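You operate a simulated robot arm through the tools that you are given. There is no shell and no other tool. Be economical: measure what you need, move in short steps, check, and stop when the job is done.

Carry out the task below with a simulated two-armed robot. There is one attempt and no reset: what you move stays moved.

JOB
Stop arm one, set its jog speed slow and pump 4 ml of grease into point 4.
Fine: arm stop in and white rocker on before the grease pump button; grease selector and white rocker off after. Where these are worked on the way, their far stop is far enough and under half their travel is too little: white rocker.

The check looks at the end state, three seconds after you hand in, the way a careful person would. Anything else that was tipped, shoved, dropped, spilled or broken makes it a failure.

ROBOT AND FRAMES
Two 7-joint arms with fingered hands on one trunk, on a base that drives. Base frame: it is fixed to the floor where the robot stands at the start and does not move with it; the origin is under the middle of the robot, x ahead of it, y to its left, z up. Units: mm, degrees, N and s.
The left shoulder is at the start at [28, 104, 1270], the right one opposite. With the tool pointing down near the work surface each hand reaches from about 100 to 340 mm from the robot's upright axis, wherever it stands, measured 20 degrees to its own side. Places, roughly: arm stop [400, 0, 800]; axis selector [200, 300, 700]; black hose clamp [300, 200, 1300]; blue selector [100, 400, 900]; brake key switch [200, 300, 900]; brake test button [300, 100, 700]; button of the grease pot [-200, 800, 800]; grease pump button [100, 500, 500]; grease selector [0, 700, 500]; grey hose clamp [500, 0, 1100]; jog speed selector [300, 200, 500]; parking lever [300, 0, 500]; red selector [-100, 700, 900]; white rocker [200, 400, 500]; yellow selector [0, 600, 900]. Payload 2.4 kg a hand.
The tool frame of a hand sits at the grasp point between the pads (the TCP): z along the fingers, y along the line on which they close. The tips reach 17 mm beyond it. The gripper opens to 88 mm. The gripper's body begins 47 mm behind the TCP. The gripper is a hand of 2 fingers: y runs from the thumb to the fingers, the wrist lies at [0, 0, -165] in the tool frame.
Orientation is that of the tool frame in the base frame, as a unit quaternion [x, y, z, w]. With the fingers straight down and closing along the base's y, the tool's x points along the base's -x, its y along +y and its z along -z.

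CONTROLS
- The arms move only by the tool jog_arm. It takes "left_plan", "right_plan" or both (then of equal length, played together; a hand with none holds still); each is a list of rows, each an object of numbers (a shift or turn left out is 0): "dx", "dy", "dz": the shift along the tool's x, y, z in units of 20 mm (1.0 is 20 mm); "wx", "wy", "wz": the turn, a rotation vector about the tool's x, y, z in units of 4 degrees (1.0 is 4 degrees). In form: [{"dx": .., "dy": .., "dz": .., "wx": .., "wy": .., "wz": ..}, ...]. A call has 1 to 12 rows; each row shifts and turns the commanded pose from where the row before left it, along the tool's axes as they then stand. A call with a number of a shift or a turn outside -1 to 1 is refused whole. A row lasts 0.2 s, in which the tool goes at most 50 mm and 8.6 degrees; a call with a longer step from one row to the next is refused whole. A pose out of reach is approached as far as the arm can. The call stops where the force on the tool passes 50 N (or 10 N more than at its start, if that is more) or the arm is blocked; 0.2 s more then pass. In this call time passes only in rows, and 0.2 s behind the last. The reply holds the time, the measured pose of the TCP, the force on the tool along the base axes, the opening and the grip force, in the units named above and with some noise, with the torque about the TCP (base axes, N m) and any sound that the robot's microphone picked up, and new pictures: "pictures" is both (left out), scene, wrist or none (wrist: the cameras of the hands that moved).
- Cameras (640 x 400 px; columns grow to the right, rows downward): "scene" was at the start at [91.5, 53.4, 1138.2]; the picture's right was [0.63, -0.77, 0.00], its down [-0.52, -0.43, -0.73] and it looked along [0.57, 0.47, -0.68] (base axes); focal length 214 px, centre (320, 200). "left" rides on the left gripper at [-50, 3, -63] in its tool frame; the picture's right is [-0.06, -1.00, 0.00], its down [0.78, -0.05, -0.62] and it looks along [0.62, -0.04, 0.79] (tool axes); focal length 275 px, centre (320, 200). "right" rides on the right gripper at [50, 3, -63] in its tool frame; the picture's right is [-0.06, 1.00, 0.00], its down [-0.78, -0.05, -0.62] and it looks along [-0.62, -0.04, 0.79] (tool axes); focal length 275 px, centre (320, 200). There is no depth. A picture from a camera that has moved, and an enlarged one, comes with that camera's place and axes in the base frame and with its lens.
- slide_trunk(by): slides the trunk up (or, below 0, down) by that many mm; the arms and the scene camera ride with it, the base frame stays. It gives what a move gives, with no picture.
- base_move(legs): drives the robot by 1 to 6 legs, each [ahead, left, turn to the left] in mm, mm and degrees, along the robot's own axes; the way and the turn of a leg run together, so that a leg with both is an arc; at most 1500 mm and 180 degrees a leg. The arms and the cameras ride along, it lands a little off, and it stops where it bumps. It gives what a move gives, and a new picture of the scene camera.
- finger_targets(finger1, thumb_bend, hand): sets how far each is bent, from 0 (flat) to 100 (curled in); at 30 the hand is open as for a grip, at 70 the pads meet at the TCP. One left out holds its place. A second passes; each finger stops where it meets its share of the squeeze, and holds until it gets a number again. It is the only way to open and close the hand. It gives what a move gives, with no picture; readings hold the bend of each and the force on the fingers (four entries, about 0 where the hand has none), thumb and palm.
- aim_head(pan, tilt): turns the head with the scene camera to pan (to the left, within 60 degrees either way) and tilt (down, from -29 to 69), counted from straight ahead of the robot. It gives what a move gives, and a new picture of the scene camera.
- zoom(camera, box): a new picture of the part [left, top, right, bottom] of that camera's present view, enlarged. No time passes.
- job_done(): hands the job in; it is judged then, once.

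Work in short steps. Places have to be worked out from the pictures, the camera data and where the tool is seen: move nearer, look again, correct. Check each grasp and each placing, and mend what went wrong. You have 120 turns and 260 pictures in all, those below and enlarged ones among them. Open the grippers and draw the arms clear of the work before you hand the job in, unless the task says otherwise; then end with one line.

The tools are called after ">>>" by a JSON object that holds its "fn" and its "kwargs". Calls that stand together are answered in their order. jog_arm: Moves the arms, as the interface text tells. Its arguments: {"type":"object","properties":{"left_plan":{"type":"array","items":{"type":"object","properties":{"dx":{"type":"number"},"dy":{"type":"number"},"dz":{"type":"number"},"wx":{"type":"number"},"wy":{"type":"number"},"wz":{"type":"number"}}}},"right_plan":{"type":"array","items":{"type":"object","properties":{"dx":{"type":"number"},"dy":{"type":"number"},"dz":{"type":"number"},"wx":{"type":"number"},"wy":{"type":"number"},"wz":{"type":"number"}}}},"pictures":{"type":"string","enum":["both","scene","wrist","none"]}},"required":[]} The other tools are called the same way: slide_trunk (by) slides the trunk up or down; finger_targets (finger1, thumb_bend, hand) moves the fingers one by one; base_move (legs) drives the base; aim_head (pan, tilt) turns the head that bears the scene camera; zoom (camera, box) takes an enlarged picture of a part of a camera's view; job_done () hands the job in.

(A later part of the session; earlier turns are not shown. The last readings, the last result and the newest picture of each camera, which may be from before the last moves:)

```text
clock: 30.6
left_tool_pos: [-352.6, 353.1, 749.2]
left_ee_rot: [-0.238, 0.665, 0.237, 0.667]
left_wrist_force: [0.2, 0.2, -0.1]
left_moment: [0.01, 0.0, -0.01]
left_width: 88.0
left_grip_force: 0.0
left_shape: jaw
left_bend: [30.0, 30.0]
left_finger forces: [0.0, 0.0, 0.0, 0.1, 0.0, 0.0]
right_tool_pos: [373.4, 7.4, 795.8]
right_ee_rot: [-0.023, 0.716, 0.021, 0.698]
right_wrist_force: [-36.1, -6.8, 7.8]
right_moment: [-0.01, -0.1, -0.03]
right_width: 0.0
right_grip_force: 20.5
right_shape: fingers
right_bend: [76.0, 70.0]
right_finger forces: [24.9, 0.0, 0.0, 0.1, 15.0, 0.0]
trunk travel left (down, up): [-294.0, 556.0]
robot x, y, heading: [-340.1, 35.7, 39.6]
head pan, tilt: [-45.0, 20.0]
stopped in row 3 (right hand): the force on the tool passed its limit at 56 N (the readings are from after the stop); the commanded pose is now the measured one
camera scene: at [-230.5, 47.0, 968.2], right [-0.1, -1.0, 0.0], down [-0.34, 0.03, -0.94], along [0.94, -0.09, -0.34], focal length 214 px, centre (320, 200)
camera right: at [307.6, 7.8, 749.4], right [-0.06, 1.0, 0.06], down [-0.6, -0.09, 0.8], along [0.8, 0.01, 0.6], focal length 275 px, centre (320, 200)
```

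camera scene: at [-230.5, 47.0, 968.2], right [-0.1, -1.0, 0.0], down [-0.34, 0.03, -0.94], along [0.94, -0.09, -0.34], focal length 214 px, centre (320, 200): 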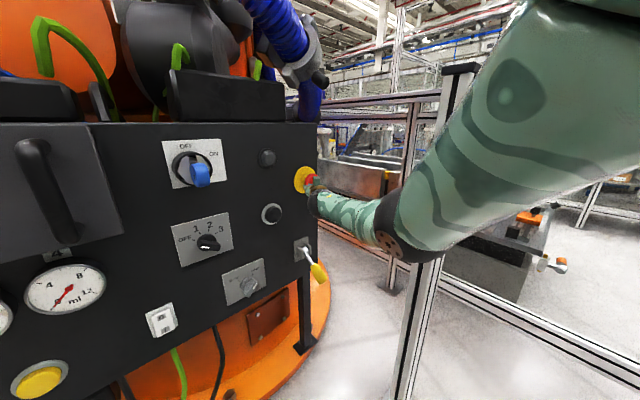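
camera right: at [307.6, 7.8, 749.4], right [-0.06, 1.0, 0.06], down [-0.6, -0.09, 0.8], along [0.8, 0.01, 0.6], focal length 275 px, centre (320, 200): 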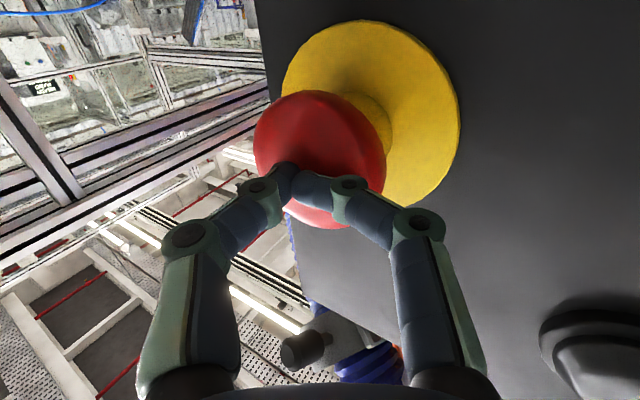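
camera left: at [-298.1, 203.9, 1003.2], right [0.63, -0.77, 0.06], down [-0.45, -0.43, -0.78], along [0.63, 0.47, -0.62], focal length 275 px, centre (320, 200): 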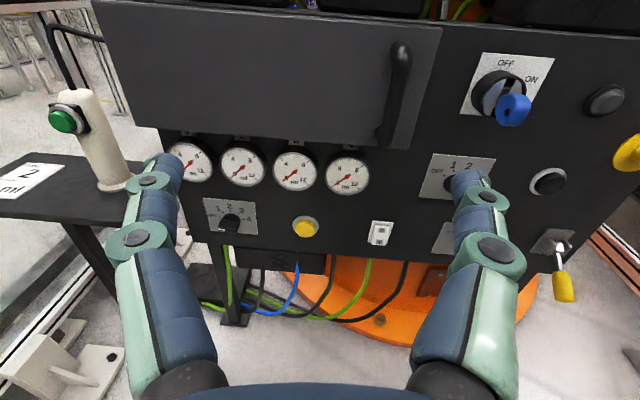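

It stopped at 56 N. I back off along the normal and see whether the mushroom latched in.

>>> {"fn": "jog_arm", "kwargs": {"right_plan": [{"dz": -0.49, "dy": -0.346}, {"dz": -0.49, "dy": -0.346}, {"dz": -0.49, "dy": -0.346}, {"dz": -0.49, "dy": -0.346}]}}

>>> {"fn": "zoom", "kwargs": {"camera": "scene", "box": [270, 145, 370, 215]}}

```text
clock: 31.6
left_tool_pos: [-350.6, 353.7, 748.0]
left_ee_rot: [-0.239, 0.666, 0.239, 0.665]
left_wrist_force: [-0.2, -0.4, -0.3]
left_moment: [0.01, -0.02, -0.01]
left_width: 88.1
left_grip_force: 0.1
left_shape: jaw
left_bend: [30.0, 30.0]
left_finger forces: [0.0, 0.1, 0.0, 0.0, 0.0, 0.1]
right_tool_pos: [340.4, -20.3, 794.8]
right_ee_rot: [-0.024, 0.717, 0.022, 0.697]
right_wrist_force: [-0.6, -0.5, 0.1]
right_moment: [0.01, -0.01, 0.0]
right_width: 0.0
right_grip_force: 0.0
right_shape: fingers
right_bend: [70.0, 70.0]
right_finger forces: [0.0, 0.1, 0.0, 0.0, 0.0, 0.0]
trunk travel left (down, up): [-294.0, 556.0]
robot x, y, heading: [-344.0, 33.0, 39.7]
head pan, tilt: [-45.0, 20.0]
camera scene: at [-226.3, 47.9, 967.5], right [-0.1, -1.0, 0.0], down [-0.34, 0.03, -0.94], along [0.94, -0.09, -0.34], focal length 214 px, centre (320, 200)
camera right: at [274.1, -20.9, 748.5], right [-0.07, 1.0, 0.06], down [-0.59, -0.09, 0.8], along [0.8, 0.02, 0.6], focal length 275 px, centre (320, 200)
```

scene: 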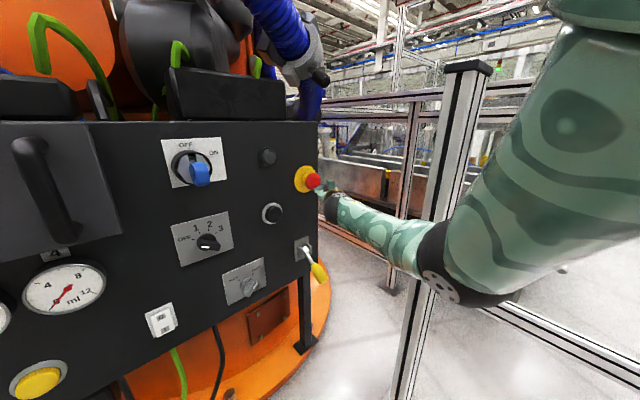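
right: 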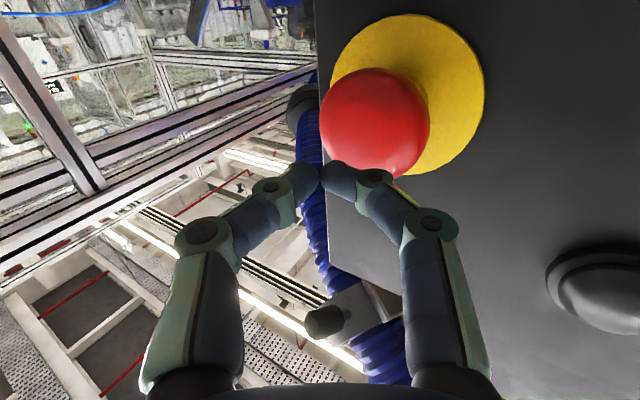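

```text
5.71 times, centred on (320, 180) of scene
camera zoom: at [-226.3, 47.9, 967.5], right [-0.1, -1.0, 0.0], down [-0.34, 0.03, -0.94], along [0.94, -0.09, -0.34], focal length 1226 px, centre (320, 314)
```

zoom: 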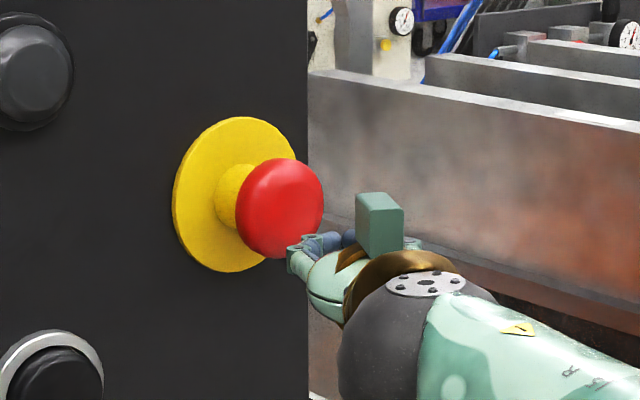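

The mushroom sits clearly further in than before and stayed there, so it is latched. I retract the right hand along the approach path and square it up to the panel again.

>>> {"fn": "jog_arm", "kwargs": {"right_plan": [{"dy": 0.2, "dz": -0.95}, {"dy": 0.2, "dz": -0.95}, {"dy": 0.2, "dz": -0.95}, {"dy": 0.2, "dz": -0.95}, {"dy": 0.2, "dz": -0.95}, {"dy": 0.2, "dz": -0.95}, {"dy": 0.2, "dz": -0.95}, {"dy": 0.2, "dz": -0.95}, {"dy": 0.2, "dz": -0.95}], "pictures": "none"}}

>>> {"fn": "jog_arm", "kwargs": {"right_plan": [{"wx": -1}, {"wx": -1}, {"wx": -1}, {"wx": -1}, {"wx": -1}, {"wx": -1}, {"wx": -1}, {"wx": -1}, {"wx": -0.9, "wy": -0.2}], "pictures": "none"}}

>>> {"fn": "slide_trunk", "kwargs": {"by": -200}}

>>> {"fn": "aim_head", "kwargs": {"pan": -10, "tilt": 20}}

```text
clock: 33.6
left_tool_pos: [-350.1, 353.7, 747.6]
left_ee_rot: [-0.239, 0.666, 0.239, 0.665]
left_wrist_force: [-0.1, 0.3, -0.5]
left_moment: [-0.01, -0.03, -0.01]
left_width: 87.8
left_grip_force: 0.0
left_shape: jaw
left_bend: [30.0, 30.0]
left_finger forces: [0.0, 0.1, 0.1, 0.0, 0.0, 0.1]
right_tool_pos: [166.5, 4.8, 798.9]
right_ee_rot: [-0.024, 0.716, 0.023, 0.697]
right_wrist_force: [0.0, 0.2, 0.1]
right_moment: [-0.01, 0.02, 0.03]
right_width: 0.0
right_grip_force: 0.0
right_shape: fingers
right_bend: [70.0, 70.0]
right_finger forces: [0.1, 0.0, 0.0, 0.0, 0.0, 0.1]
trunk travel left (down, up): [-294.0, 556.0]
robot x, y, heading: [-344.8, 38.2, 39.4]
head pan, tilt: [-45.0, 20.0]
```

```text
clock: 35.6
left_tool_pos: [-350.3, 353.7, 748.5]
left_ee_rot: [-0.238, 0.666, 0.238, 0.666]
left_wrist_force: [1.3, 0.5, 0.1]
left_moment: [0.0, 0.0, 0.01]
left_width: 88.0
left_grip_force: 0.0
left_shape: jaw
left_bend: [30.0, 30.0]
left_finger forces: [0.0, 0.0, 0.1, 0.0, 0.0, 0.0]
right_tool_pos: [165.8, 3.3, 800.5]
right_ee_rot: [-0.235, 0.671, 0.243, 0.66]
right_wrist_force: [0.0, 0.3, -0.1]
right_moment: [0.02, -0.03, 0.0]
right_width: 0.1
right_grip_force: 0.0
right_shape: fingers
right_bend: [70.0, 70.0]
right_finger forces: [0.0, 0.1, 0.0, 0.0, 0.0, 0.0]
trunk travel left (down, up): [-294.0, 556.0]
robot x, y, heading: [-347.9, 33.3, 39.5]
head pan, tilt: [-45.0, 20.0]
```

```text
clock: 37.8
left_tool_pos: [-350.2, 353.6, 547.7]
left_ee_rot: [-0.239, 0.666, 0.24, 0.665]
left_wrist_force: [0.4, 0.4, 0.2]
left_moment: [0.0, 0.0, -0.01]
left_width: 88.0
left_grip_force: 0.0
left_shape: jaw
left_bend: [30.0, 30.0]
left_finger forces: [0.0, 0.1, 0.0, 0.0, 0.1, 0.0]
right_tool_pos: [165.9, 4.2, 601.2]
right_ee_rot: [-0.234, 0.671, 0.242, 0.661]
right_wrist_force: [0.8, 1.1, 0.9]
right_moment: [0.01, 0.01, 0.0]
right_width: 0.0
right_grip_force: 0.1
right_shape: fingers
right_bend: [70.0, 70.0]
right_finger forces: [0.1, 0.0, 0.1, 0.1, 0.1, 0.0]
trunk travel left (down, up): [-94.0, 756.0]
robot x, y, heading: [-344.4, 36.9, 39.3]
head pan, tilt: [-45.0, 20.0]
```

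```text
clock: 38.8
left_tool_pos: [-350.9, 354.6, 548.4]
left_ee_rot: [-0.238, 0.666, 0.238, 0.665]
left_wrist_force: [0.2, 1.2, -0.1]
left_moment: [-0.01, 0.0, 0.03]
left_width: 87.7
left_grip_force: 0.2
left_shape: jaw
left_bend: [30.0, 30.0]
left_finger forces: [0.0, 0.0, 0.1, 0.0, 0.0, 0.0]
right_tool_pos: [166.6, 3.8, 599.8]
right_ee_rot: [-0.234, 0.671, 0.241, 0.661]
right_wrist_force: [-0.1, -0.4, -0.4]
right_moment: [0.01, 0.01, -0.01]
right_width: 0.0
right_grip_force: 0.1
right_shape: fingers
right_bend: [70.0, 70.0]
right_finger forces: [0.0, 0.0, 0.0, 0.1, 0.0, 0.1]
trunk travel left (down, up): [-94.0, 756.0]
robot x, y, heading: [-342.3, 34.2, 39.7]
head pan, tilt: [-10.0, 20.0]
camera scene: at [-230.7, 108.5, 769.6], right [0.49, -0.87, 0.0], down [-0.3, -0.17, -0.94], along [0.82, 0.46, -0.34], focal length 214 px, centre (320, 200)
```

scene: 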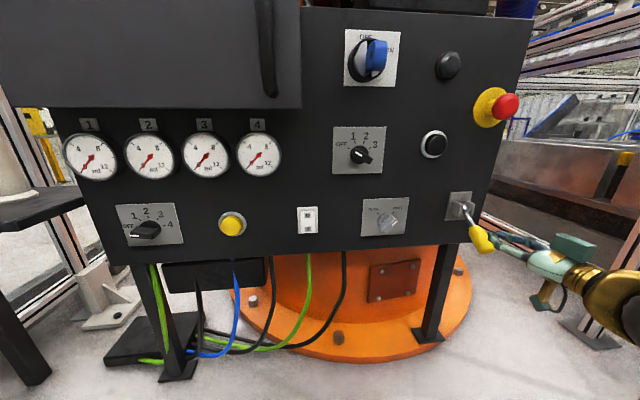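

All lower controls lie at z≈550–570 on a plane near N≈352. I enlarge the jog selector, rocker and grease selector to read their handle angles.

>>> {"fn": "zoom", "kwargs": {"camera": "scene", "box": [340, 180, 430, 250]}}

>>> {"fn": "zoom", "kwargs": {"camera": "scene", "box": [100, 185, 340, 265]}}

>>> {"fn": "finger_targets", "kwargs": {"hand": "right", "finger1": 40, "thumb_bend": 40}}

```text
5.71 times, centred on (385, 215) of scene
camera zoom: at [-230.7, 108.5, 769.6], right [0.49, -0.87, 0.0], down [-0.3, -0.17, -0.94], along [0.82, 0.46, -0.34], focal length 1226 px, centre (-51, 114)
```

zoom: 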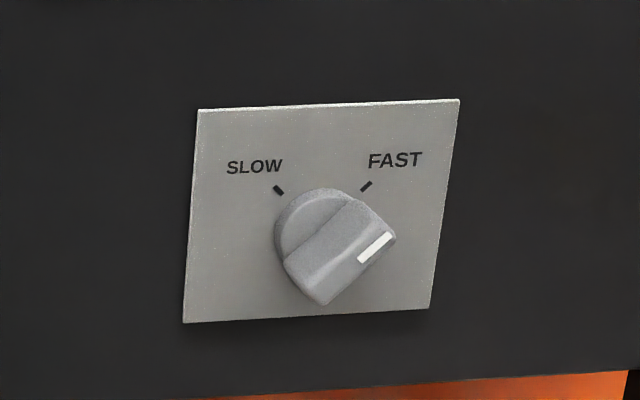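

```text
2.67 times, centred on (220, 225) of scene
camera zoom: at [-230.7, 108.5, 769.6], right [0.49, -0.87, 0.0], down [-0.3, -0.17, -0.94], along [0.82, 0.46, -0.34], focal length 572 px, centre (587, 133)
```

zoom: 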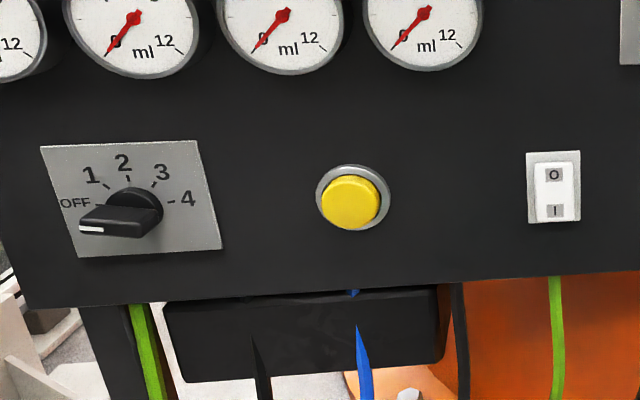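

```text
clock: 39.8
left_tool_pos: [-349.5, 353.7, 547.0]
left_ee_rot: [-0.239, 0.666, 0.239, 0.665]
left_wrist_force: [0.4, 0.6, 1.5]
left_moment: [0.01, -0.02, 0.04]
left_width: 87.9
left_grip_force: 0.1
left_shape: jaw
left_bend: [30.0, 30.0]
left_finger forces: [0.0, 0.0, 0.0, 0.0, 0.1, 0.1]
right_tool_pos: [166.1, 3.9, 600.9]
right_ee_rot: [-0.235, 0.671, 0.242, 0.661]
right_wrist_force: [0.1, -0.4, -0.3]
right_moment: [0.0, 0.01, 0.02]
right_width: 61.5
right_grip_force: 0.0
right_shape: fingers
right_bend: [40.0, 40.0]
right_finger forces: [0.1, 0.0, 0.0, 0.1, 0.0, 0.0]
trunk travel left (down, up): [-94.0, 756.0]
robot x, y, heading: [-343.0, 34.5, 39.4]
head pan, tilt: [-10.0, 20.0]
```

The jog handle points to FAST at about 45° right, with its centre at about l≈-18, z≈532. I move the right hand in front of it and roll it 45° to match.

>>> {"fn": "jog_arm", "kwargs": {"right_plan": [{"dy": 0.84, "dx": 0.69}, {"dy": 0.84, "dx": 0.69}, {"dy": 0.84, "dx": 0.69}, {"dy": 0.84, "dx": 0.69}, {"dy": 0.84, "dx": 0.69}], "pictures": "none"}}

>>> {"fn": "jog_arm", "kwargs": {"right_plan": [{"wz": 1}, {"wz": 1}, {"wz": 1}, {"wz": 1}, {"wz": 1}, {"wz": 1}, {"wz": 1}, {"wz": 1}, {"wz": 1}, {"wz": 1}, {"wz": 1, "dz": 0.9}, {"wz": 0.25, "dz": 0.9}]}}

```text
clock: 41.0
left_tool_pos: [-348.7, 353.1, 548.8]
left_ee_rot: [-0.238, 0.666, 0.239, 0.665]
left_wrist_force: [-0.4, 0.1, -1.1]
left_moment: [-0.01, 0.02, -0.04]
left_width: 88.0
left_grip_force: 0.1
left_shape: jaw
left_bend: [30.0, 30.0]
left_finger forces: [0.1, 0.0, 0.0, 0.0, 0.2, 0.1]
right_tool_pos: [111.7, 70.4, 531.3]
right_ee_rot: [-0.234, 0.671, 0.242, 0.661]
right_wrist_force: [-0.6, -0.5, 0.5]
right_moment: [-0.01, -0.03, 0.03]
right_width: 61.4
right_grip_force: 0.0
right_shape: fingers
right_bend: [40.0, 40.0]
right_finger forces: [0.0, 0.0, 0.0, 0.1, 0.0, 0.0]
trunk travel left (down, up): [-94.0, 756.0]
robot x, y, heading: [-342.7, 33.7, 39.4]
head pan, tilt: [-10.0, 20.0]
```

```text
clock: 43.6
left_tool_pos: [-348.5, 353.5, 547.9]
left_ee_rot: [-0.238, 0.666, 0.238, 0.666]
left_wrist_force: [-0.1, -0.3, 0.3]
left_moment: [0.0, -0.03, -0.03]
left_width: 87.8
left_grip_force: 0.0
left_shape: jaw
left_bend: [30.0, 30.0]
left_finger forces: [0.0, 0.1, 0.1, 0.0, 0.0, 0.0]
right_tool_pos: [140.2, 92.4, 533.1]
right_ee_rot: [0.04, 0.71, 0.477, 0.517]
right_wrist_force: [0.1, -0.6, 0.6]
right_moment: [-0.04, -0.04, 0.02]
right_width: 61.4
right_grip_force: 0.0
right_shape: fingers
right_bend: [40.0, 40.0]
right_finger forces: [0.0, 0.1, 0.1, 0.0, 0.1, 0.0]
trunk travel left (down, up): [-94.0, 756.0]
robot x, y, heading: [-344.0, 35.9, 39.6]
head pan, tilt: [-10.0, 20.0]
camera scene: at [-230.8, 108.6, 769.6], right [0.49, -0.87, 0.0], down [-0.3, -0.17, -0.94], along [0.82, 0.46, -0.34], focal length 214 px, centre (320, 200)
camera right: at [66.3, 82.4, 501.2], right [-0.41, 0.51, 0.76], down [-0.09, -0.85, 0.52], along [0.91, 0.14, 0.39], focal length 275 px, centre (320, 200)
```

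scene: 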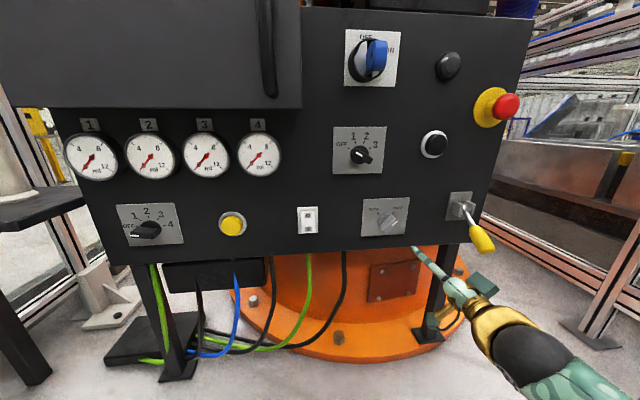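
right: 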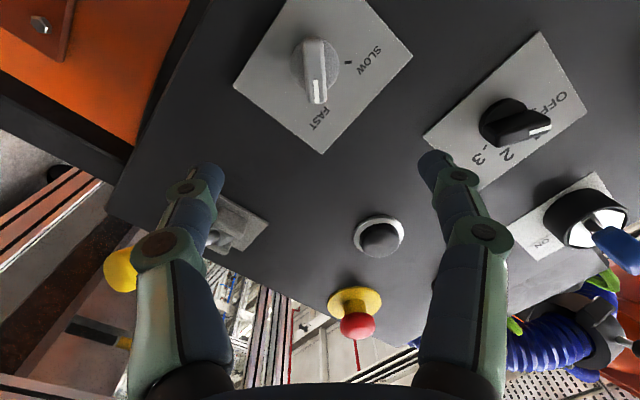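

The handle is aligned between the fingers, at l≈-20, z≈531. I advance 120 mm and check.

>>> {"fn": "jog_arm", "kwargs": {"right_plan": [{"dz": 1}, {"dz": 1}, {"dz": 1}, {"dz": 1}, {"dz": 1}, {"dz": 1}]}}

```text
clock: 45.0
left_tool_pos: [-349.1, 354.0, 548.1]
left_ee_rot: [-0.239, 0.666, 0.24, 0.664]
left_wrist_force: [-1.1, -0.3, -0.7]
left_moment: [-0.03, -0.01, -0.01]
left_width: 88.2
left_grip_force: 0.0
left_shape: jaw
left_bend: [30.0, 30.0]
left_finger forces: [0.1, 0.0, 0.1, 0.0, 0.1, 0.1]
right_tool_pos: [232.7, 168.0, 530.1]
right_ee_rot: [0.04, 0.709, 0.477, 0.517]
right_wrist_force: [-0.2, 0.9, 0.1]
right_moment: [0.0, 0.0, 0.01]
right_width: 61.1
right_grip_force: 0.1
right_shape: fingers
right_bend: [40.0, 40.0]
right_finger forces: [0.1, 0.0, 0.1, 0.0, 0.0, 0.0]
trunk travel left (down, up): [-94.0, 756.0]
robot x, y, heading: [-344.6, 33.3, 39.2]
head pan, tilt: [-10.0, 20.0]
camera scene: at [-230.7, 108.6, 769.6], right [0.49, -0.87, 0.0], down [-0.3, -0.17, -0.94], along [0.82, 0.46, -0.34], focal length 214 px, centre (320, 200)
camera right: at [158.9, 159.2, 500.1], right [-0.41, 0.51, 0.76], down [-0.1, -0.85, 0.52], along [0.91, 0.14, 0.39], focal length 275 px, centre (320, 200)
```

scene: 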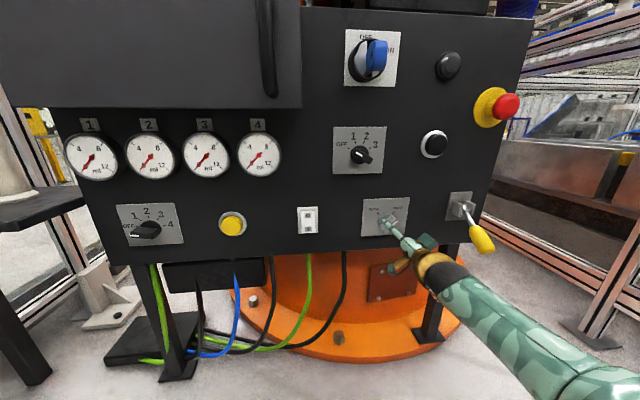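
right: 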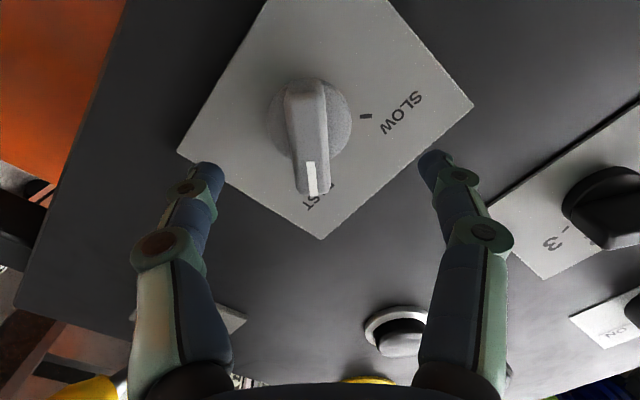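

TCP is at N≈286, aligned within 3 mm. I advance the last 36 mm and close on the handle.

>>> {"fn": "jog_arm", "kwargs": {"right_plan": [{"dz": 0.6, "dy": -0.1}, {"dz": 0.6}, {"dz": 0.6}], "pictures": "wrist"}}

>>> {"fn": "finger_targets", "kwargs": {"hand": "right", "finger1": 70, "thumb_bend": 70}}

```text
clock: 45.8
left_tool_pos: [-348.7, 353.4, 547.1]
left_ee_rot: [-0.238, 0.667, 0.239, 0.664]
left_wrist_force: [0.6, -0.4, 0.2]
left_moment: [-0.02, -0.01, -0.01]
left_width: 87.9
left_grip_force: 0.0
left_shape: jaw
left_bend: [30.0, 30.0]
left_finger forces: [0.0, 0.0, 0.0, 0.0, 0.1, 0.0]
right_tool_pos: [261.5, 191.2, 529.1]
right_ee_rot: [0.039, 0.709, 0.477, 0.518]
right_wrist_force: [0.2, 0.3, 0.4]
right_moment: [-0.01, 0.02, -0.01]
right_width: 61.4
right_grip_force: 0.1
right_shape: fingers
right_bend: [40.0, 40.0]
right_finger forces: [0.0, 0.0, 0.1, 0.0, 0.0, 0.0]
trunk travel left (down, up): [-94.0, 756.0]
robot x, y, heading: [-347.7, 33.5, 39.3]
head pan, tilt: [-10.0, 20.0]
camera right: at [187.6, 180.6, 498.3], right [-0.41, 0.51, 0.76], down [-0.09, -0.85, 0.52], along [0.91, 0.14, 0.39], focal length 275 px, centre (320, 200)
```

right: 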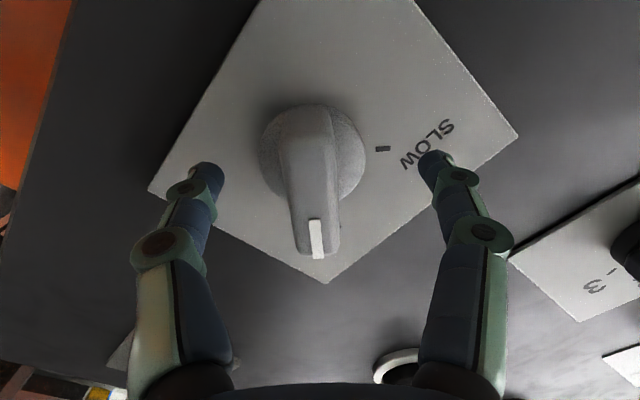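

```text
clock: 46.8
left_tool_pos: [-349.4, 353.7, 548.5]
left_ee_rot: [-0.238, 0.667, 0.238, 0.665]
left_wrist_force: [-0.4, 0.3, -0.1]
left_moment: [-0.02, -0.03, 0.01]
left_width: 87.7
left_grip_force: 0.3
left_shape: jaw
left_bend: [30.0, 30.0]
left_finger forces: [0.1, 0.0, 0.0, 0.0, 0.0, 0.0]
right_tool_pos: [261.4, 190.8, 529.3]
right_ee_rot: [0.04, 0.709, 0.477, 0.517]
right_wrist_force: [3.4, -0.4, -2.7]
right_moment: [0.01, 0.01, -0.01]
right_width: 8.3
right_grip_force: 2.8
right_shape: fingers
right_bend: [66.0, 65.0]
right_finger forces: [1.5, 0.0, 0.0, 0.0, 4.9, 0.0]
trunk travel left (down, up): [-94.0, 756.0]
robot x, y, heading: [-342.1, 37.4, 39.2]
head pan, tilt: [-10.0, 20.0]
```

The handle is gripped, 8 mm wide between the pads. I squeeze a little more and begin turning counter-clockwise.

>>> {"fn": "finger_targets", "kwargs": {"hand": "right", "finger1": 80, "thumb_bend": 80}}

>>> {"fn": "jog_arm", "kwargs": {"right_plan": [{"wz": -1}, {"wz": -1}, {"wz": -1}, {"wz": -1}, {"wz": -1}, {"wz": -1}, {"wz": -1}, {"wz": -1}, {"wz": -1}, {"wz": -1}, {"wz": -1}], "pictures": "wrist"}}

```text
clock: 47.8
left_tool_pos: [-349.2, 353.0, 548.9]
left_ee_rot: [-0.238, 0.666, 0.238, 0.665]
left_wrist_force: [0.4, 0.3, 0.1]
left_moment: [0.0, 0.01, 0.0]
left_width: 88.0
left_grip_force: 0.1
left_shape: jaw
left_bend: [30.0, 30.0]
left_finger forces: [0.0, 0.0, 0.1, 0.0, 0.0, 0.1]
right_tool_pos: [261.6, 190.7, 529.7]
right_ee_rot: [0.04, 0.71, 0.476, 0.518]
right_wrist_force: [6.9, -0.3, -3.9]
right_moment: [-0.05, 0.06, -0.11]
right_width: 7.3
right_grip_force: 8.7
right_shape: fingers
right_bend: [73.0, 66.0]
right_finger forces: [5.6, 0.0, 0.0, 0.0, 11.5, 0.0]
trunk travel left (down, up): [-94.0, 756.0]
robot x, y, heading: [-341.9, 34.6, 39.7]
head pan, tilt: [-10.0, 20.0]
```

```text
clock: 50.2
left_tool_pos: [-348.2, 355.2, 548.5]
left_ee_rot: [-0.239, 0.666, 0.239, 0.665]
left_wrist_force: [0.8, -0.6, -0.7]
left_moment: [-0.03, 0.01, -0.03]
left_width: 87.9
left_grip_force: 0.0
left_shape: jaw
left_bend: [30.0, 30.0]
left_finger forces: [0.1, 0.0, 0.0, 0.0, 0.0, 0.0]
right_tool_pos: [262.4, 190.5, 527.8]
right_ee_rot: [-0.229, 0.674, 0.248, 0.658]
right_wrist_force: [8.5, -3.1, -10.6]
right_moment: [-0.03, 0.16, -0.11]
right_width: 7.4
right_grip_force: 9.5
right_shape: fingers
right_bend: [74.0, 66.0]
right_finger forces: [4.9, 0.0, 0.0, 0.0, 13.3, 0.0]
trunk travel left (down, up): [-94.0, 756.0]
robot x, y, heading: [-343.1, 39.4, 39.3]
head pan, tilt: [-10.0, 20.0]
camera right: at [208.7, 153.9, 479.8], right [-0.63, 0.77, 0.09], down [-0.42, -0.44, 0.79], along [0.65, 0.46, 0.61], focal length 275 px, centre (320, 200)
```

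right: 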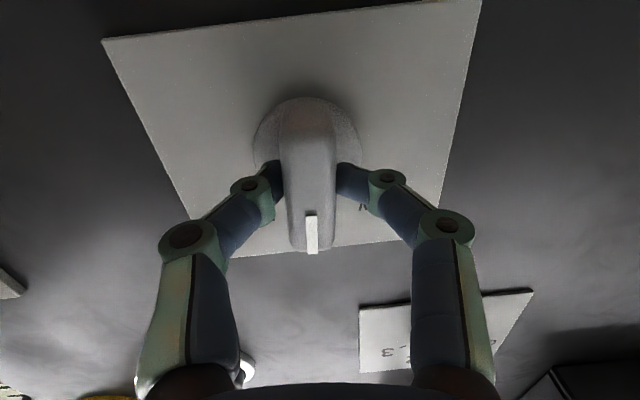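

The handle is turning with the hand. I carry on for the other half, to SLOW.

>>> {"fn": "jog_arm", "kwargs": {"right_plan": [{"wz": -1}, {"wz": -1}, {"wz": -1}, {"wz": -1}, {"wz": -1}, {"wz": -1}, {"wz": -1}, {"wz": -1}, {"wz": -1}, {"wz": -1}, {"wz": -1}, {"wz": -0.8}], "pictures": "both"}}

```text
clock: 52.8
left_tool_pos: [-348.9, 353.3, 548.8]
left_ee_rot: [-0.238, 0.666, 0.239, 0.665]
left_wrist_force: [0.0, 0.6, 0.1]
left_moment: [0.04, 0.02, 0.0]
left_width: 87.7
left_grip_force: 0.0
left_shape: jaw
left_bend: [30.0, 30.0]
left_finger forces: [0.0, 0.0, 0.1, 0.0, 0.0, 0.1]
right_tool_pos: [262.7, 190.0, 527.7]
right_ee_rot: [-0.479, 0.525, -0.037, 0.703]
right_wrist_force: [9.1, -8.5, -5.1]
right_moment: [0.04, 0.08, -0.17]
right_width: 7.0
right_grip_force: 9.2
right_shape: fingers
right_bend: [75.0, 66.0]
right_finger forces: [6.7, 0.0, 0.0, 0.1, 12.0, 0.1]
trunk travel left (down, up): [-94.0, 756.0]
robot x, y, heading: [-345.1, 37.7, 39.5]
head pan, tilt: [-10.0, 20.0]
camera scene: at [-230.0, 108.3, 769.5], right [0.49, -0.87, 0.0], down [-0.3, -0.17, -0.94], along [0.82, 0.46, -0.34], focal length 214 px, centre (320, 200)
camera right: at [232.8, 124.4, 493.1], right [-0.48, 0.57, -0.67], down [-0.81, 0.02, 0.59], along [0.35, 0.82, 0.45], focal length 275 px, centre (320, 200)
```

scene: 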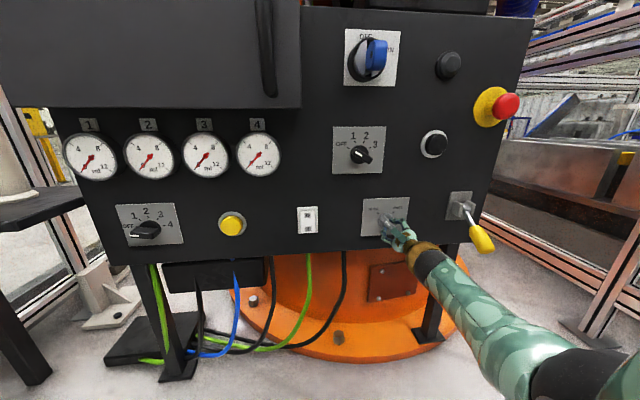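
right: 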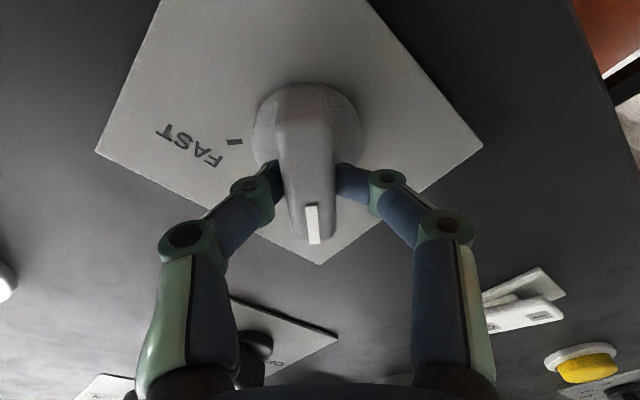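

The hand has turned about 91°. I open and back off to check the mark.

>>> {"fn": "finger_targets", "kwargs": {"hand": "right", "finger1": 40, "thumb_bend": 40}}

>>> {"fn": "jog_arm", "kwargs": {"right_plan": [{"dz": -1}, {"dz": -1}, {"dz": -1}, {"dz": -1}, {"dz": -1}, {"dz": -1}], "pictures": "wrist"}}

>>> {"fn": "zoom", "kwargs": {"camera": "scene", "box": [280, 180, 430, 260]}}

```text
clock: 53.8
left_tool_pos: [-349.6, 354.4, 547.4]
left_ee_rot: [-0.238, 0.666, 0.238, 0.665]
left_wrist_force: [-0.7, 0.3, -0.9]
left_moment: [-0.02, 0.0, 0.0]
left_width: 87.6
left_grip_force: 0.2
left_shape: jaw
left_bend: [30.0, 30.0]
left_finger forces: [0.0, 0.1, 0.1, 0.0, 0.0, 0.1]
right_tool_pos: [260.8, 190.4, 529.6]
right_ee_rot: [-0.479, 0.525, -0.037, 0.703]
right_wrist_force: [0.8, 0.3, 0.6]
right_moment: [-0.02, 0.04, 0.01]
right_width: 61.5
right_grip_force: 0.2
right_shape: fingers
right_bend: [40.0, 40.0]
right_finger forces: [0.1, 0.0, 0.0, 0.0, 0.0, 0.0]
trunk travel left (down, up): [-94.0, 756.0]
robot x, y, heading: [-342.1, 36.4, 39.2]
head pan, tilt: [-10.0, 20.0]
```

```text
clock: 55.2
left_tool_pos: [-349.4, 352.5, 547.9]
left_ee_rot: [-0.239, 0.666, 0.239, 0.665]
left_wrist_force: [0.3, 0.1, 0.6]
left_moment: [0.03, -0.01, 0.0]
left_width: 87.9
left_grip_force: 0.1
left_shape: jaw
left_bend: [30.0, 30.0]
left_finger forces: [0.1, 0.0, 0.0, 0.0, 0.0, 0.1]
right_tool_pos: [169.1, 113.1, 530.3]
right_ee_rot: [-0.479, 0.525, -0.036, 0.703]
right_wrist_force: [0.2, -0.6, -0.3]
right_moment: [-0.01, -0.04, 0.01]
right_width: 61.4
right_grip_force: 0.1
right_shape: fingers
right_bend: [40.0, 40.0]
right_finger forces: [0.0, 0.0, 0.0, 0.1, 0.0, 0.0]
trunk travel left (down, up): [-94.0, 756.0]
robot x, y, heading: [-343.4, 35.3, 39.4]
head pan, tilt: [-10.0, 20.0]
camera right: at [139.8, 48.2, 494.9], right [-0.48, 0.57, -0.67], down [-0.81, 0.01, 0.59], along [0.35, 0.82, 0.45], focal length 275 px, centre (320, 200)
```

right: 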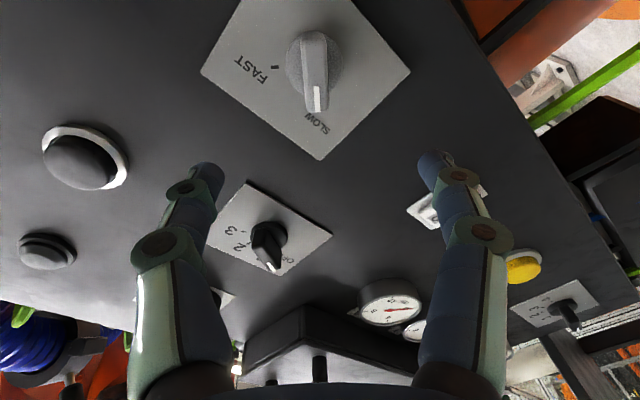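

```text
4.27 times, centred on (355, 220) of scene
camera zoom: at [-230.7, 108.6, 769.6], right [0.49, -0.87, 0.0], down [-0.3, -0.17, -0.94], along [0.82, 0.46, -0.34], focal length 915 px, centre (171, 115)
```

zoom: 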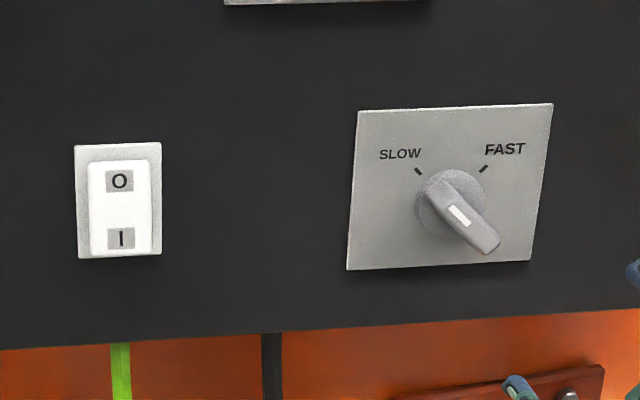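

Jog is at SLOW. Next is the rocker, whose "I" half lies at about l≈180, z≈532. I roll the right hand back level, close it and carry it over.

>>> {"fn": "jog_arm", "kwargs": {"right_plan": [{"wz": 1}, {"wz": 1}, {"wz": 1}, {"wz": 1}, {"wz": 1}, {"wz": 1}, {"wz": 1}, {"wz": 1}, {"wz": 1}, {"wz": 1}, {"wz": 1}, {"wz": 0.5}], "pictures": "none"}}

>>> {"fn": "finger_targets", "kwargs": {"hand": "right", "finger1": 70, "thumb_bend": 70}}

>>> {"fn": "jog_arm", "kwargs": {"right_plan": [{"dy": 1}, {"dy": 1}, {"dy": 1}, {"dy": 1}, {"dy": 1}, {"dy": 1}, {"dy": 1}, {"dy": 1}, {"dy": 1}, {"dy": 1}]}}

```text
clock: 57.8
left_tool_pos: [-350.2, 353.3, 548.4]
left_ee_rot: [-0.238, 0.666, 0.238, 0.666]
left_wrist_force: [0.7, -0.6, 0.2]
left_moment: [-0.01, -0.03, 0.0]
left_width: 87.7
left_grip_force: 0.0
left_shape: jaw
left_bend: [30.0, 30.0]
left_finger forces: [0.0, 0.0, 0.0, 0.0, 0.0, 0.1]
right_tool_pos: [167.8, 114.4, 530.3]
right_ee_rot: [-0.236, 0.67, 0.241, 0.661]
right_wrist_force: [0.1, 0.6, -0.5]
right_moment: [0.03, -0.04, 0.03]
right_width: 61.1
right_grip_force: 0.0
right_shape: fingers
right_bend: [40.0, 40.0]
right_finger forces: [0.0, 0.0, 0.0, 0.1, 0.0, 0.1]
trunk travel left (down, up): [-94.0, 756.0]
robot x, y, heading: [-346.4, 34.2, 39.2]
head pan, tilt: [-10.0, 20.0]
```

```text
clock: 58.8
left_tool_pos: [-350.7, 353.9, 548.3]
left_ee_rot: [-0.239, 0.666, 0.239, 0.665]
left_wrist_force: [0.1, -0.2, -0.3]
left_moment: [0.0, -0.02, 0.01]
left_width: 87.9
left_grip_force: 0.1
left_shape: jaw
left_bend: [30.0, 30.0]
left_finger forces: [0.1, 0.0, 0.0, 0.1, 0.0, 0.1]
right_tool_pos: [168.4, 113.3, 529.9]
right_ee_rot: [-0.236, 0.67, 0.241, 0.661]
right_wrist_force: [0.3, -0.1, 0.6]
right_moment: [0.01, 0.0, 0.0]
right_width: 0.0
right_grip_force: 0.0
right_shape: fingers
right_bend: [70.0, 70.0]
right_finger forces: [0.1, 0.0, 0.0, 0.0, 0.0, 0.0]
trunk travel left (down, up): [-94.0, 756.0]
robot x, y, heading: [-346.0, 34.3, 39.6]
head pan, tilt: [-10.0, 20.0]
```

```text
clock: 60.6
left_tool_pos: [-349.7, 354.4, 548.7]
left_ee_rot: [-0.238, 0.666, 0.239, 0.665]
left_wrist_force: [-0.3, 0.0, -0.1]
left_moment: [-0.01, 0.0, 0.0]
left_width: 88.1
left_grip_force: 0.0
left_shape: jaw
left_bend: [30.0, 30.0]
left_finger forces: [0.0, 0.0, 0.0, 0.0, 0.0, 0.0]
right_tool_pos: [95.3, 203.0, 529.4]
right_ee_rot: [-0.308, 0.638, 0.199, 0.677]
right_wrist_force: [0.1, 0.2, -0.6]
right_moment: [-0.02, -0.01, 0.0]
right_width: 0.0
right_grip_force: 0.1
right_shape: fingers
right_bend: [70.0, 70.0]
right_finger forces: [0.0, 0.0, 0.0, 0.1, 0.0, 0.1]
trunk travel left (down, up): [-94.0, 756.0]
robot x, y, heading: [-339.5, 39.3, 39.5]
head pan, tilt: [-10.0, 20.0]
stopped in row 8 (right hand): the arm was blocked; the commanded pose is now the measured one
camera scene: at [-230.7, 108.6, 769.7], right [0.49, -0.87, 0.0], down [-0.3, -0.17, -0.94], along [0.82, 0.46, -0.34], focal length 214 px, centre (320, 200)
camera right: at [51.7, 157.4, 481.0], right [-0.67, 0.74, -0.1], down [-0.51, -0.35, 0.78], along [0.54, 0.58, 0.61], focal length 275 px, centre (320, 200)
```

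scene: 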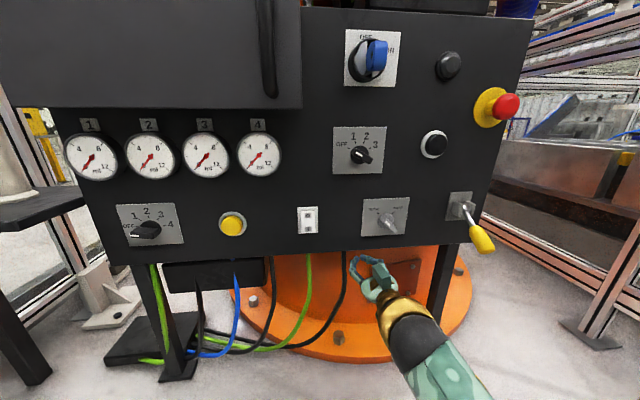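
right: 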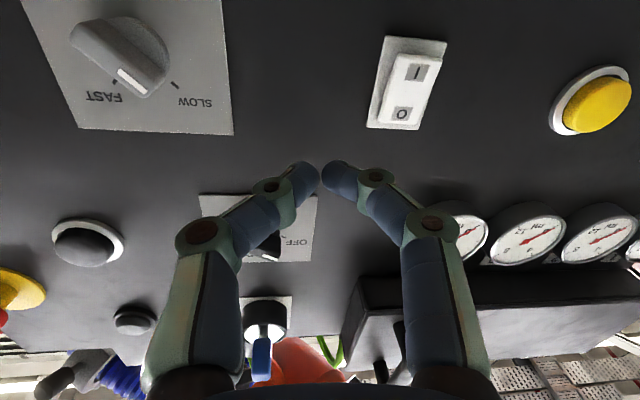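

The right arm blocks itself that far inward, at l≈97. I drive the base 85 mm left, which brings the hand to the rocker, and straighten its orientation.

>>> {"fn": "base_move", "kwargs": {"legs": [[0, 85, 0]]}}

>>> {"fn": "jog_arm", "kwargs": {"right_plan": [{"wz": 0.8, "wx": 0.23}, {"wz": 0.8, "wx": 0.23}, {"wz": 0.8, "wx": 0.23}], "pictures": "wrist"}}

```text
clock: 61.7
left_tool_pos: [-403.9, 419.4, 549.2]
left_ee_rot: [-0.238, 0.666, 0.239, 0.665]
left_wrist_force: [0.2, -0.3, 0.3]
left_moment: [0.0, -0.01, 0.03]
left_width: 87.8
left_grip_force: 0.1
left_shape: jaw
left_bend: [30.0, 30.0]
left_finger forces: [0.0, 0.0, 0.1, 0.0, 0.0, 0.0]
right_tool_pos: [40.8, 269.8, 529.0]
right_ee_rot: [-0.309, 0.638, 0.198, 0.677]
right_wrist_force: [0.2, 0.3, -0.9]
right_moment: [-0.01, 0.0, -0.01]
right_width: 0.1
right_grip_force: 0.0
right_shape: fingers
right_bend: [70.0, 70.0]
right_finger forces: [0.1, 0.0, 0.1, 0.1, 0.0, 0.0]
trunk travel left (down, up): [-94.0, 756.0]
robot x, y, heading: [-399.4, 102.9, 39.4]
head pan, tilt: [-10.0, 20.0]
camera scene: at [-284.9, 174.6, 769.6], right [0.49, -0.87, 0.0], down [-0.3, -0.17, -0.94], along [0.82, 0.46, -0.34], focal length 214 px, centre (320, 200)
```

scene: 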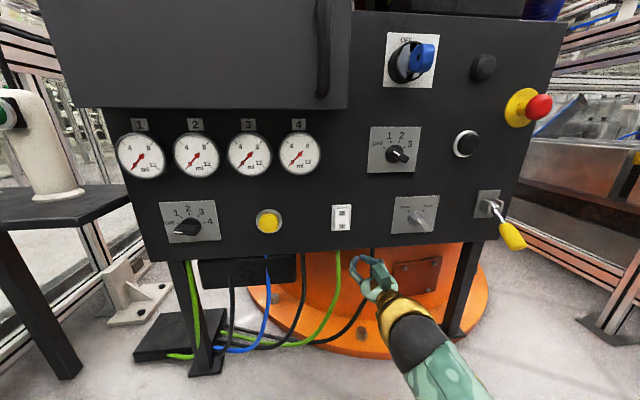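

```text
clock: 62.5
left_tool_pos: [-403.7, 420.4, 548.6]
left_ee_rot: [-0.238, 0.666, 0.239, 0.665]
left_wrist_force: [-1.0, 0.4, 0.1]
left_moment: [0.01, 0.0, 0.02]
left_width: 87.7
left_grip_force: 0.1
left_shape: jaw
left_bend: [30.0, 30.0]
left_finger forces: [0.0, 0.1, 0.1, 0.1, 0.0, 0.1]
right_tool_pos: [48.2, 259.4, 528.3]
right_ee_rot: [-0.259, 0.66, 0.227, 0.668]
right_wrist_force: [1.0, 0.5, -0.6]
right_moment: [0.01, 0.0, 0.0]
right_width: 0.0
right_grip_force: 0.1
right_shape: fingers
right_bend: [70.0, 70.0]
right_finger forces: [0.0, 0.0, 0.0, 0.0, 0.0, 0.1]
trunk travel left (down, up): [-94.0, 756.0]
robot x, y, heading: [-397.4, 99.5, 39.4]
head pan, tilt: [-10.0, 20.0]
camera right: at [-1.8, 219.9, 479.0], right [-0.65, 0.76, 0.02], down [-0.46, -0.41, 0.79], along [0.61, 0.5, 0.62], focal length 275 px, centre (320, 200)
```

right: 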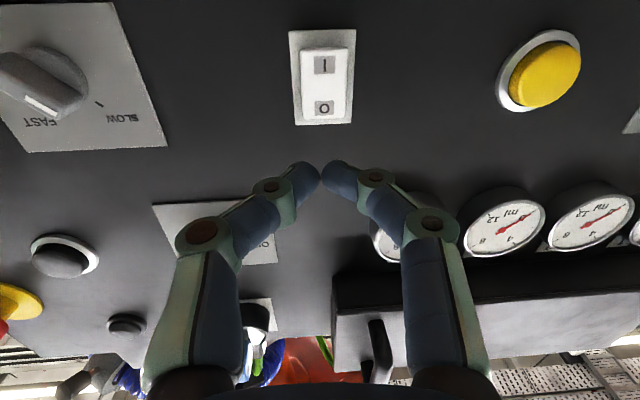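

The hand is nearly in front of the rocker, with "I" at about l≈178, z≈526. I shift 7 mm left and advance 100 mm.

>>> {"fn": "jog_arm", "kwargs": {"right_plan": [{"dz": 1, "dy": 0.35, "dx": 0.1}, {"dz": 1}, {"dz": 1}, {"dz": 1}, {"dz": 1}], "pictures": "both"}}

```text
clock: 63.7
left_tool_pos: [-402.6, 419.6, 548.9]
left_ee_rot: [-0.239, 0.666, 0.239, 0.665]
left_wrist_force: [-0.4, -0.1, 0.3]
left_moment: [-0.02, -0.04, 0.03]
left_width: 88.0
left_grip_force: 0.0
left_shape: jaw
left_bend: [30.0, 30.0]
left_finger forces: [0.0, 0.0, 0.0, 0.0, 0.0, 0.0]
right_tool_pos: [114.5, 337.9, 528.3]
right_ee_rot: [-0.237, 0.666, 0.241, 0.665]
right_wrist_force: [0.7, -0.5, 0.1]
right_moment: [0.0, -0.01, -0.02]
right_width: 0.0
right_grip_force: 0.1
right_shape: fingers
right_bend: [70.0, 70.0]
right_finger forces: [0.0, 0.1, 0.0, 0.0, 0.0, 0.0]
trunk travel left (down, up): [-94.0, 756.0]
robot x, y, heading: [-399.1, 101.9, 39.4]
head pan, tilt: [-10.0, 20.0]
camera scene: at [-284.9, 174.6, 769.6], right [0.49, -0.87, 0.0], down [-0.3, -0.17, -0.94], along [0.82, 0.46, -0.34], focal length 214 px, centre (320, 200)
camera right: at [62.7, 301.8, 478.3], right [-0.63, 0.77, 0.07], down [-0.44, -0.43, 0.78], along [0.63, 0.47, 0.62], focal length 275 px, centre (320, 200)
```

scene: 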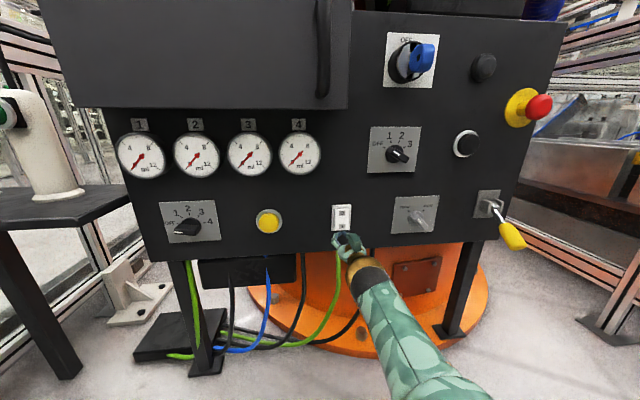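
right: 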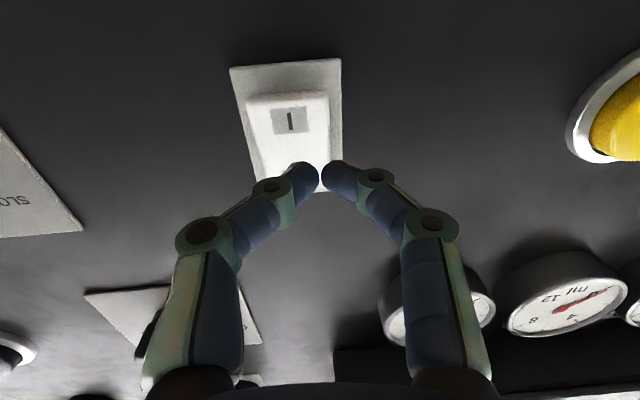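

The "I" pad is at about l≈181, z≈520. I correct by 8 mm right and 7 mm down, then press forward gently.

>>> {"fn": "jog_arm", "kwargs": {"right_plan": [{"dy": -0.4, "dx": 0.35}, {"dz": 0.3}, {"dz": 0.3}, {"dz": 0.25}, {"dz": 0.25}, {"dz": 0.25}], "pictures": "both"}}

```text
clock: 65.1
left_tool_pos: [-403.8, 418.6, 547.6]
left_ee_rot: [-0.238, 0.666, 0.238, 0.665]
left_wrist_force: [-0.2, -0.1, -0.3]
left_moment: [-0.01, 0.02, 0.01]
left_width: 87.9
left_grip_force: 0.0
left_shape: jaw
left_bend: [30.0, 30.0]
left_finger forces: [0.0, 0.0, 0.1, 0.0, 0.0, 0.1]
right_tool_pos: [139.9, 348.9, 521.3]
right_ee_rot: [-0.238, 0.666, 0.24, 0.665]
right_wrist_force: [0.4, 0.1, 1.0]
right_moment: [0.0, 0.01, -0.01]
right_width: 0.0
right_grip_force: 0.0
right_shape: fingers
right_bend: [70.0, 70.0]
right_finger forces: [0.1, 0.0, 0.0, 0.0, 0.1, 0.0]
trunk travel left (down, up): [-94.0, 756.0]
robot x, y, heading: [-398.2, 104.8, 39.5]
head pan, tilt: [-10.0, 20.0]
camera scene: at [-284.9, 174.6, 769.6], right [0.49, -0.87, 0.0], down [-0.3, -0.17, -0.94], along [0.82, 0.46, -0.34], focal length 214 px, centre (320, 200)
camera right: at [88.7, 311.9, 471.3], right [-0.63, 0.77, 0.07], down [-0.45, -0.43, 0.78], along [0.63, 0.47, 0.62], focal length 275 px, centre (320, 200)
```

scene: 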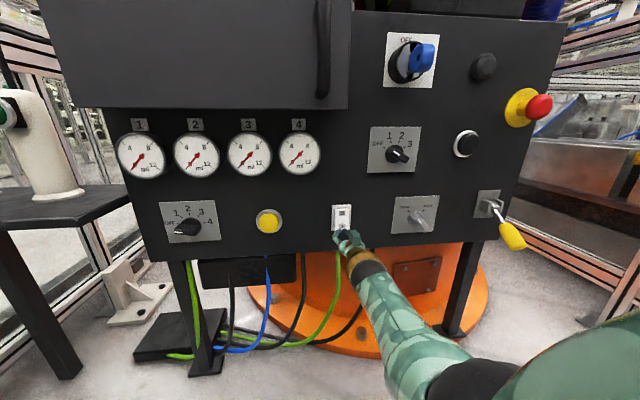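
right: 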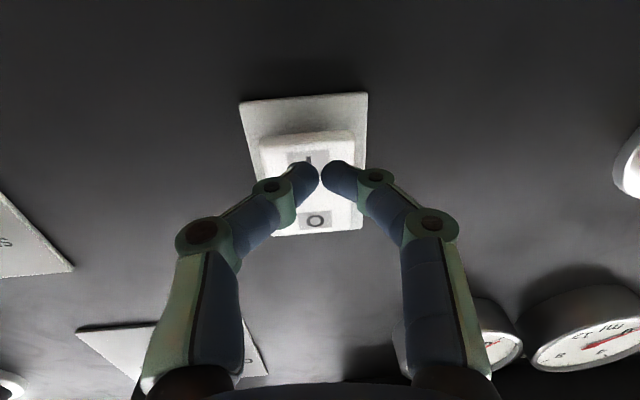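

No contact yet, and the tip is right at the "I" pad. I go 3 mm lower and keep pressing.

>>> {"fn": "jog_arm", "kwargs": {"right_plan": [{"dx": 0.15, "dz": 0.2}, {"dz": 0.2}, {"dz": 0.2}, {"dz": 0.2}, {"dz": 0.2}, {"dz": 0.2}], "pictures": "wrist"}}

```text
clock: 66.5
left_tool_pos: [-406.3, 418.9, 549.3]
left_ee_rot: [-0.238, 0.665, 0.239, 0.666]
left_wrist_force: [0.2, -0.7, 0.1]
left_moment: [0.01, 0.0, 0.0]
left_width: 87.7
left_grip_force: 0.1
left_shape: jaw
left_bend: [30.0, 30.0]
left_finger forces: [0.0, 0.1, 0.0, 0.0, 0.0, 0.1]
right_tool_pos: [156.7, 361.5, 514.5]
right_ee_rot: [-0.238, 0.668, 0.239, 0.663]
right_wrist_force: [-37.5, -33.0, -5.5]
right_moment: [0.06, -0.03, 0.03]
right_width: 0.2
right_grip_force: 28.9
right_shape: fingers
right_bend: [77.0, 77.0]
right_finger forces: [26.5, 0.0, 0.0, 0.0, 31.0, 0.0]
trunk travel left (down, up): [-94.0, 756.0]
robot x, y, heading: [-396.7, 103.3, 39.5]
head pan, tilt: [-10.0, 20.0]
camera right: at [104.5, 324.8, 466.4], right [-0.63, 0.77, 0.07], down [-0.44, -0.43, 0.79], along [0.64, 0.47, 0.61], focal length 275 px, centre (320, 200)
```

right: 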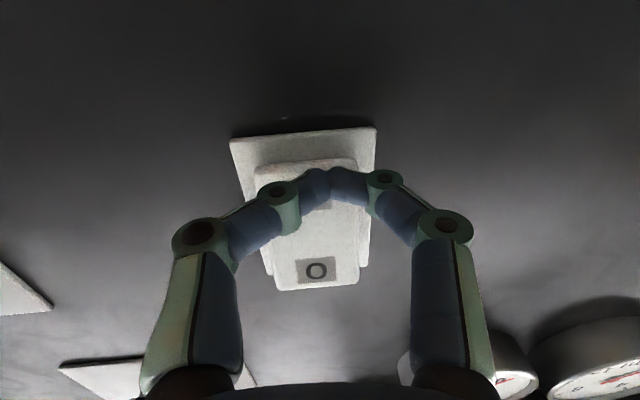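

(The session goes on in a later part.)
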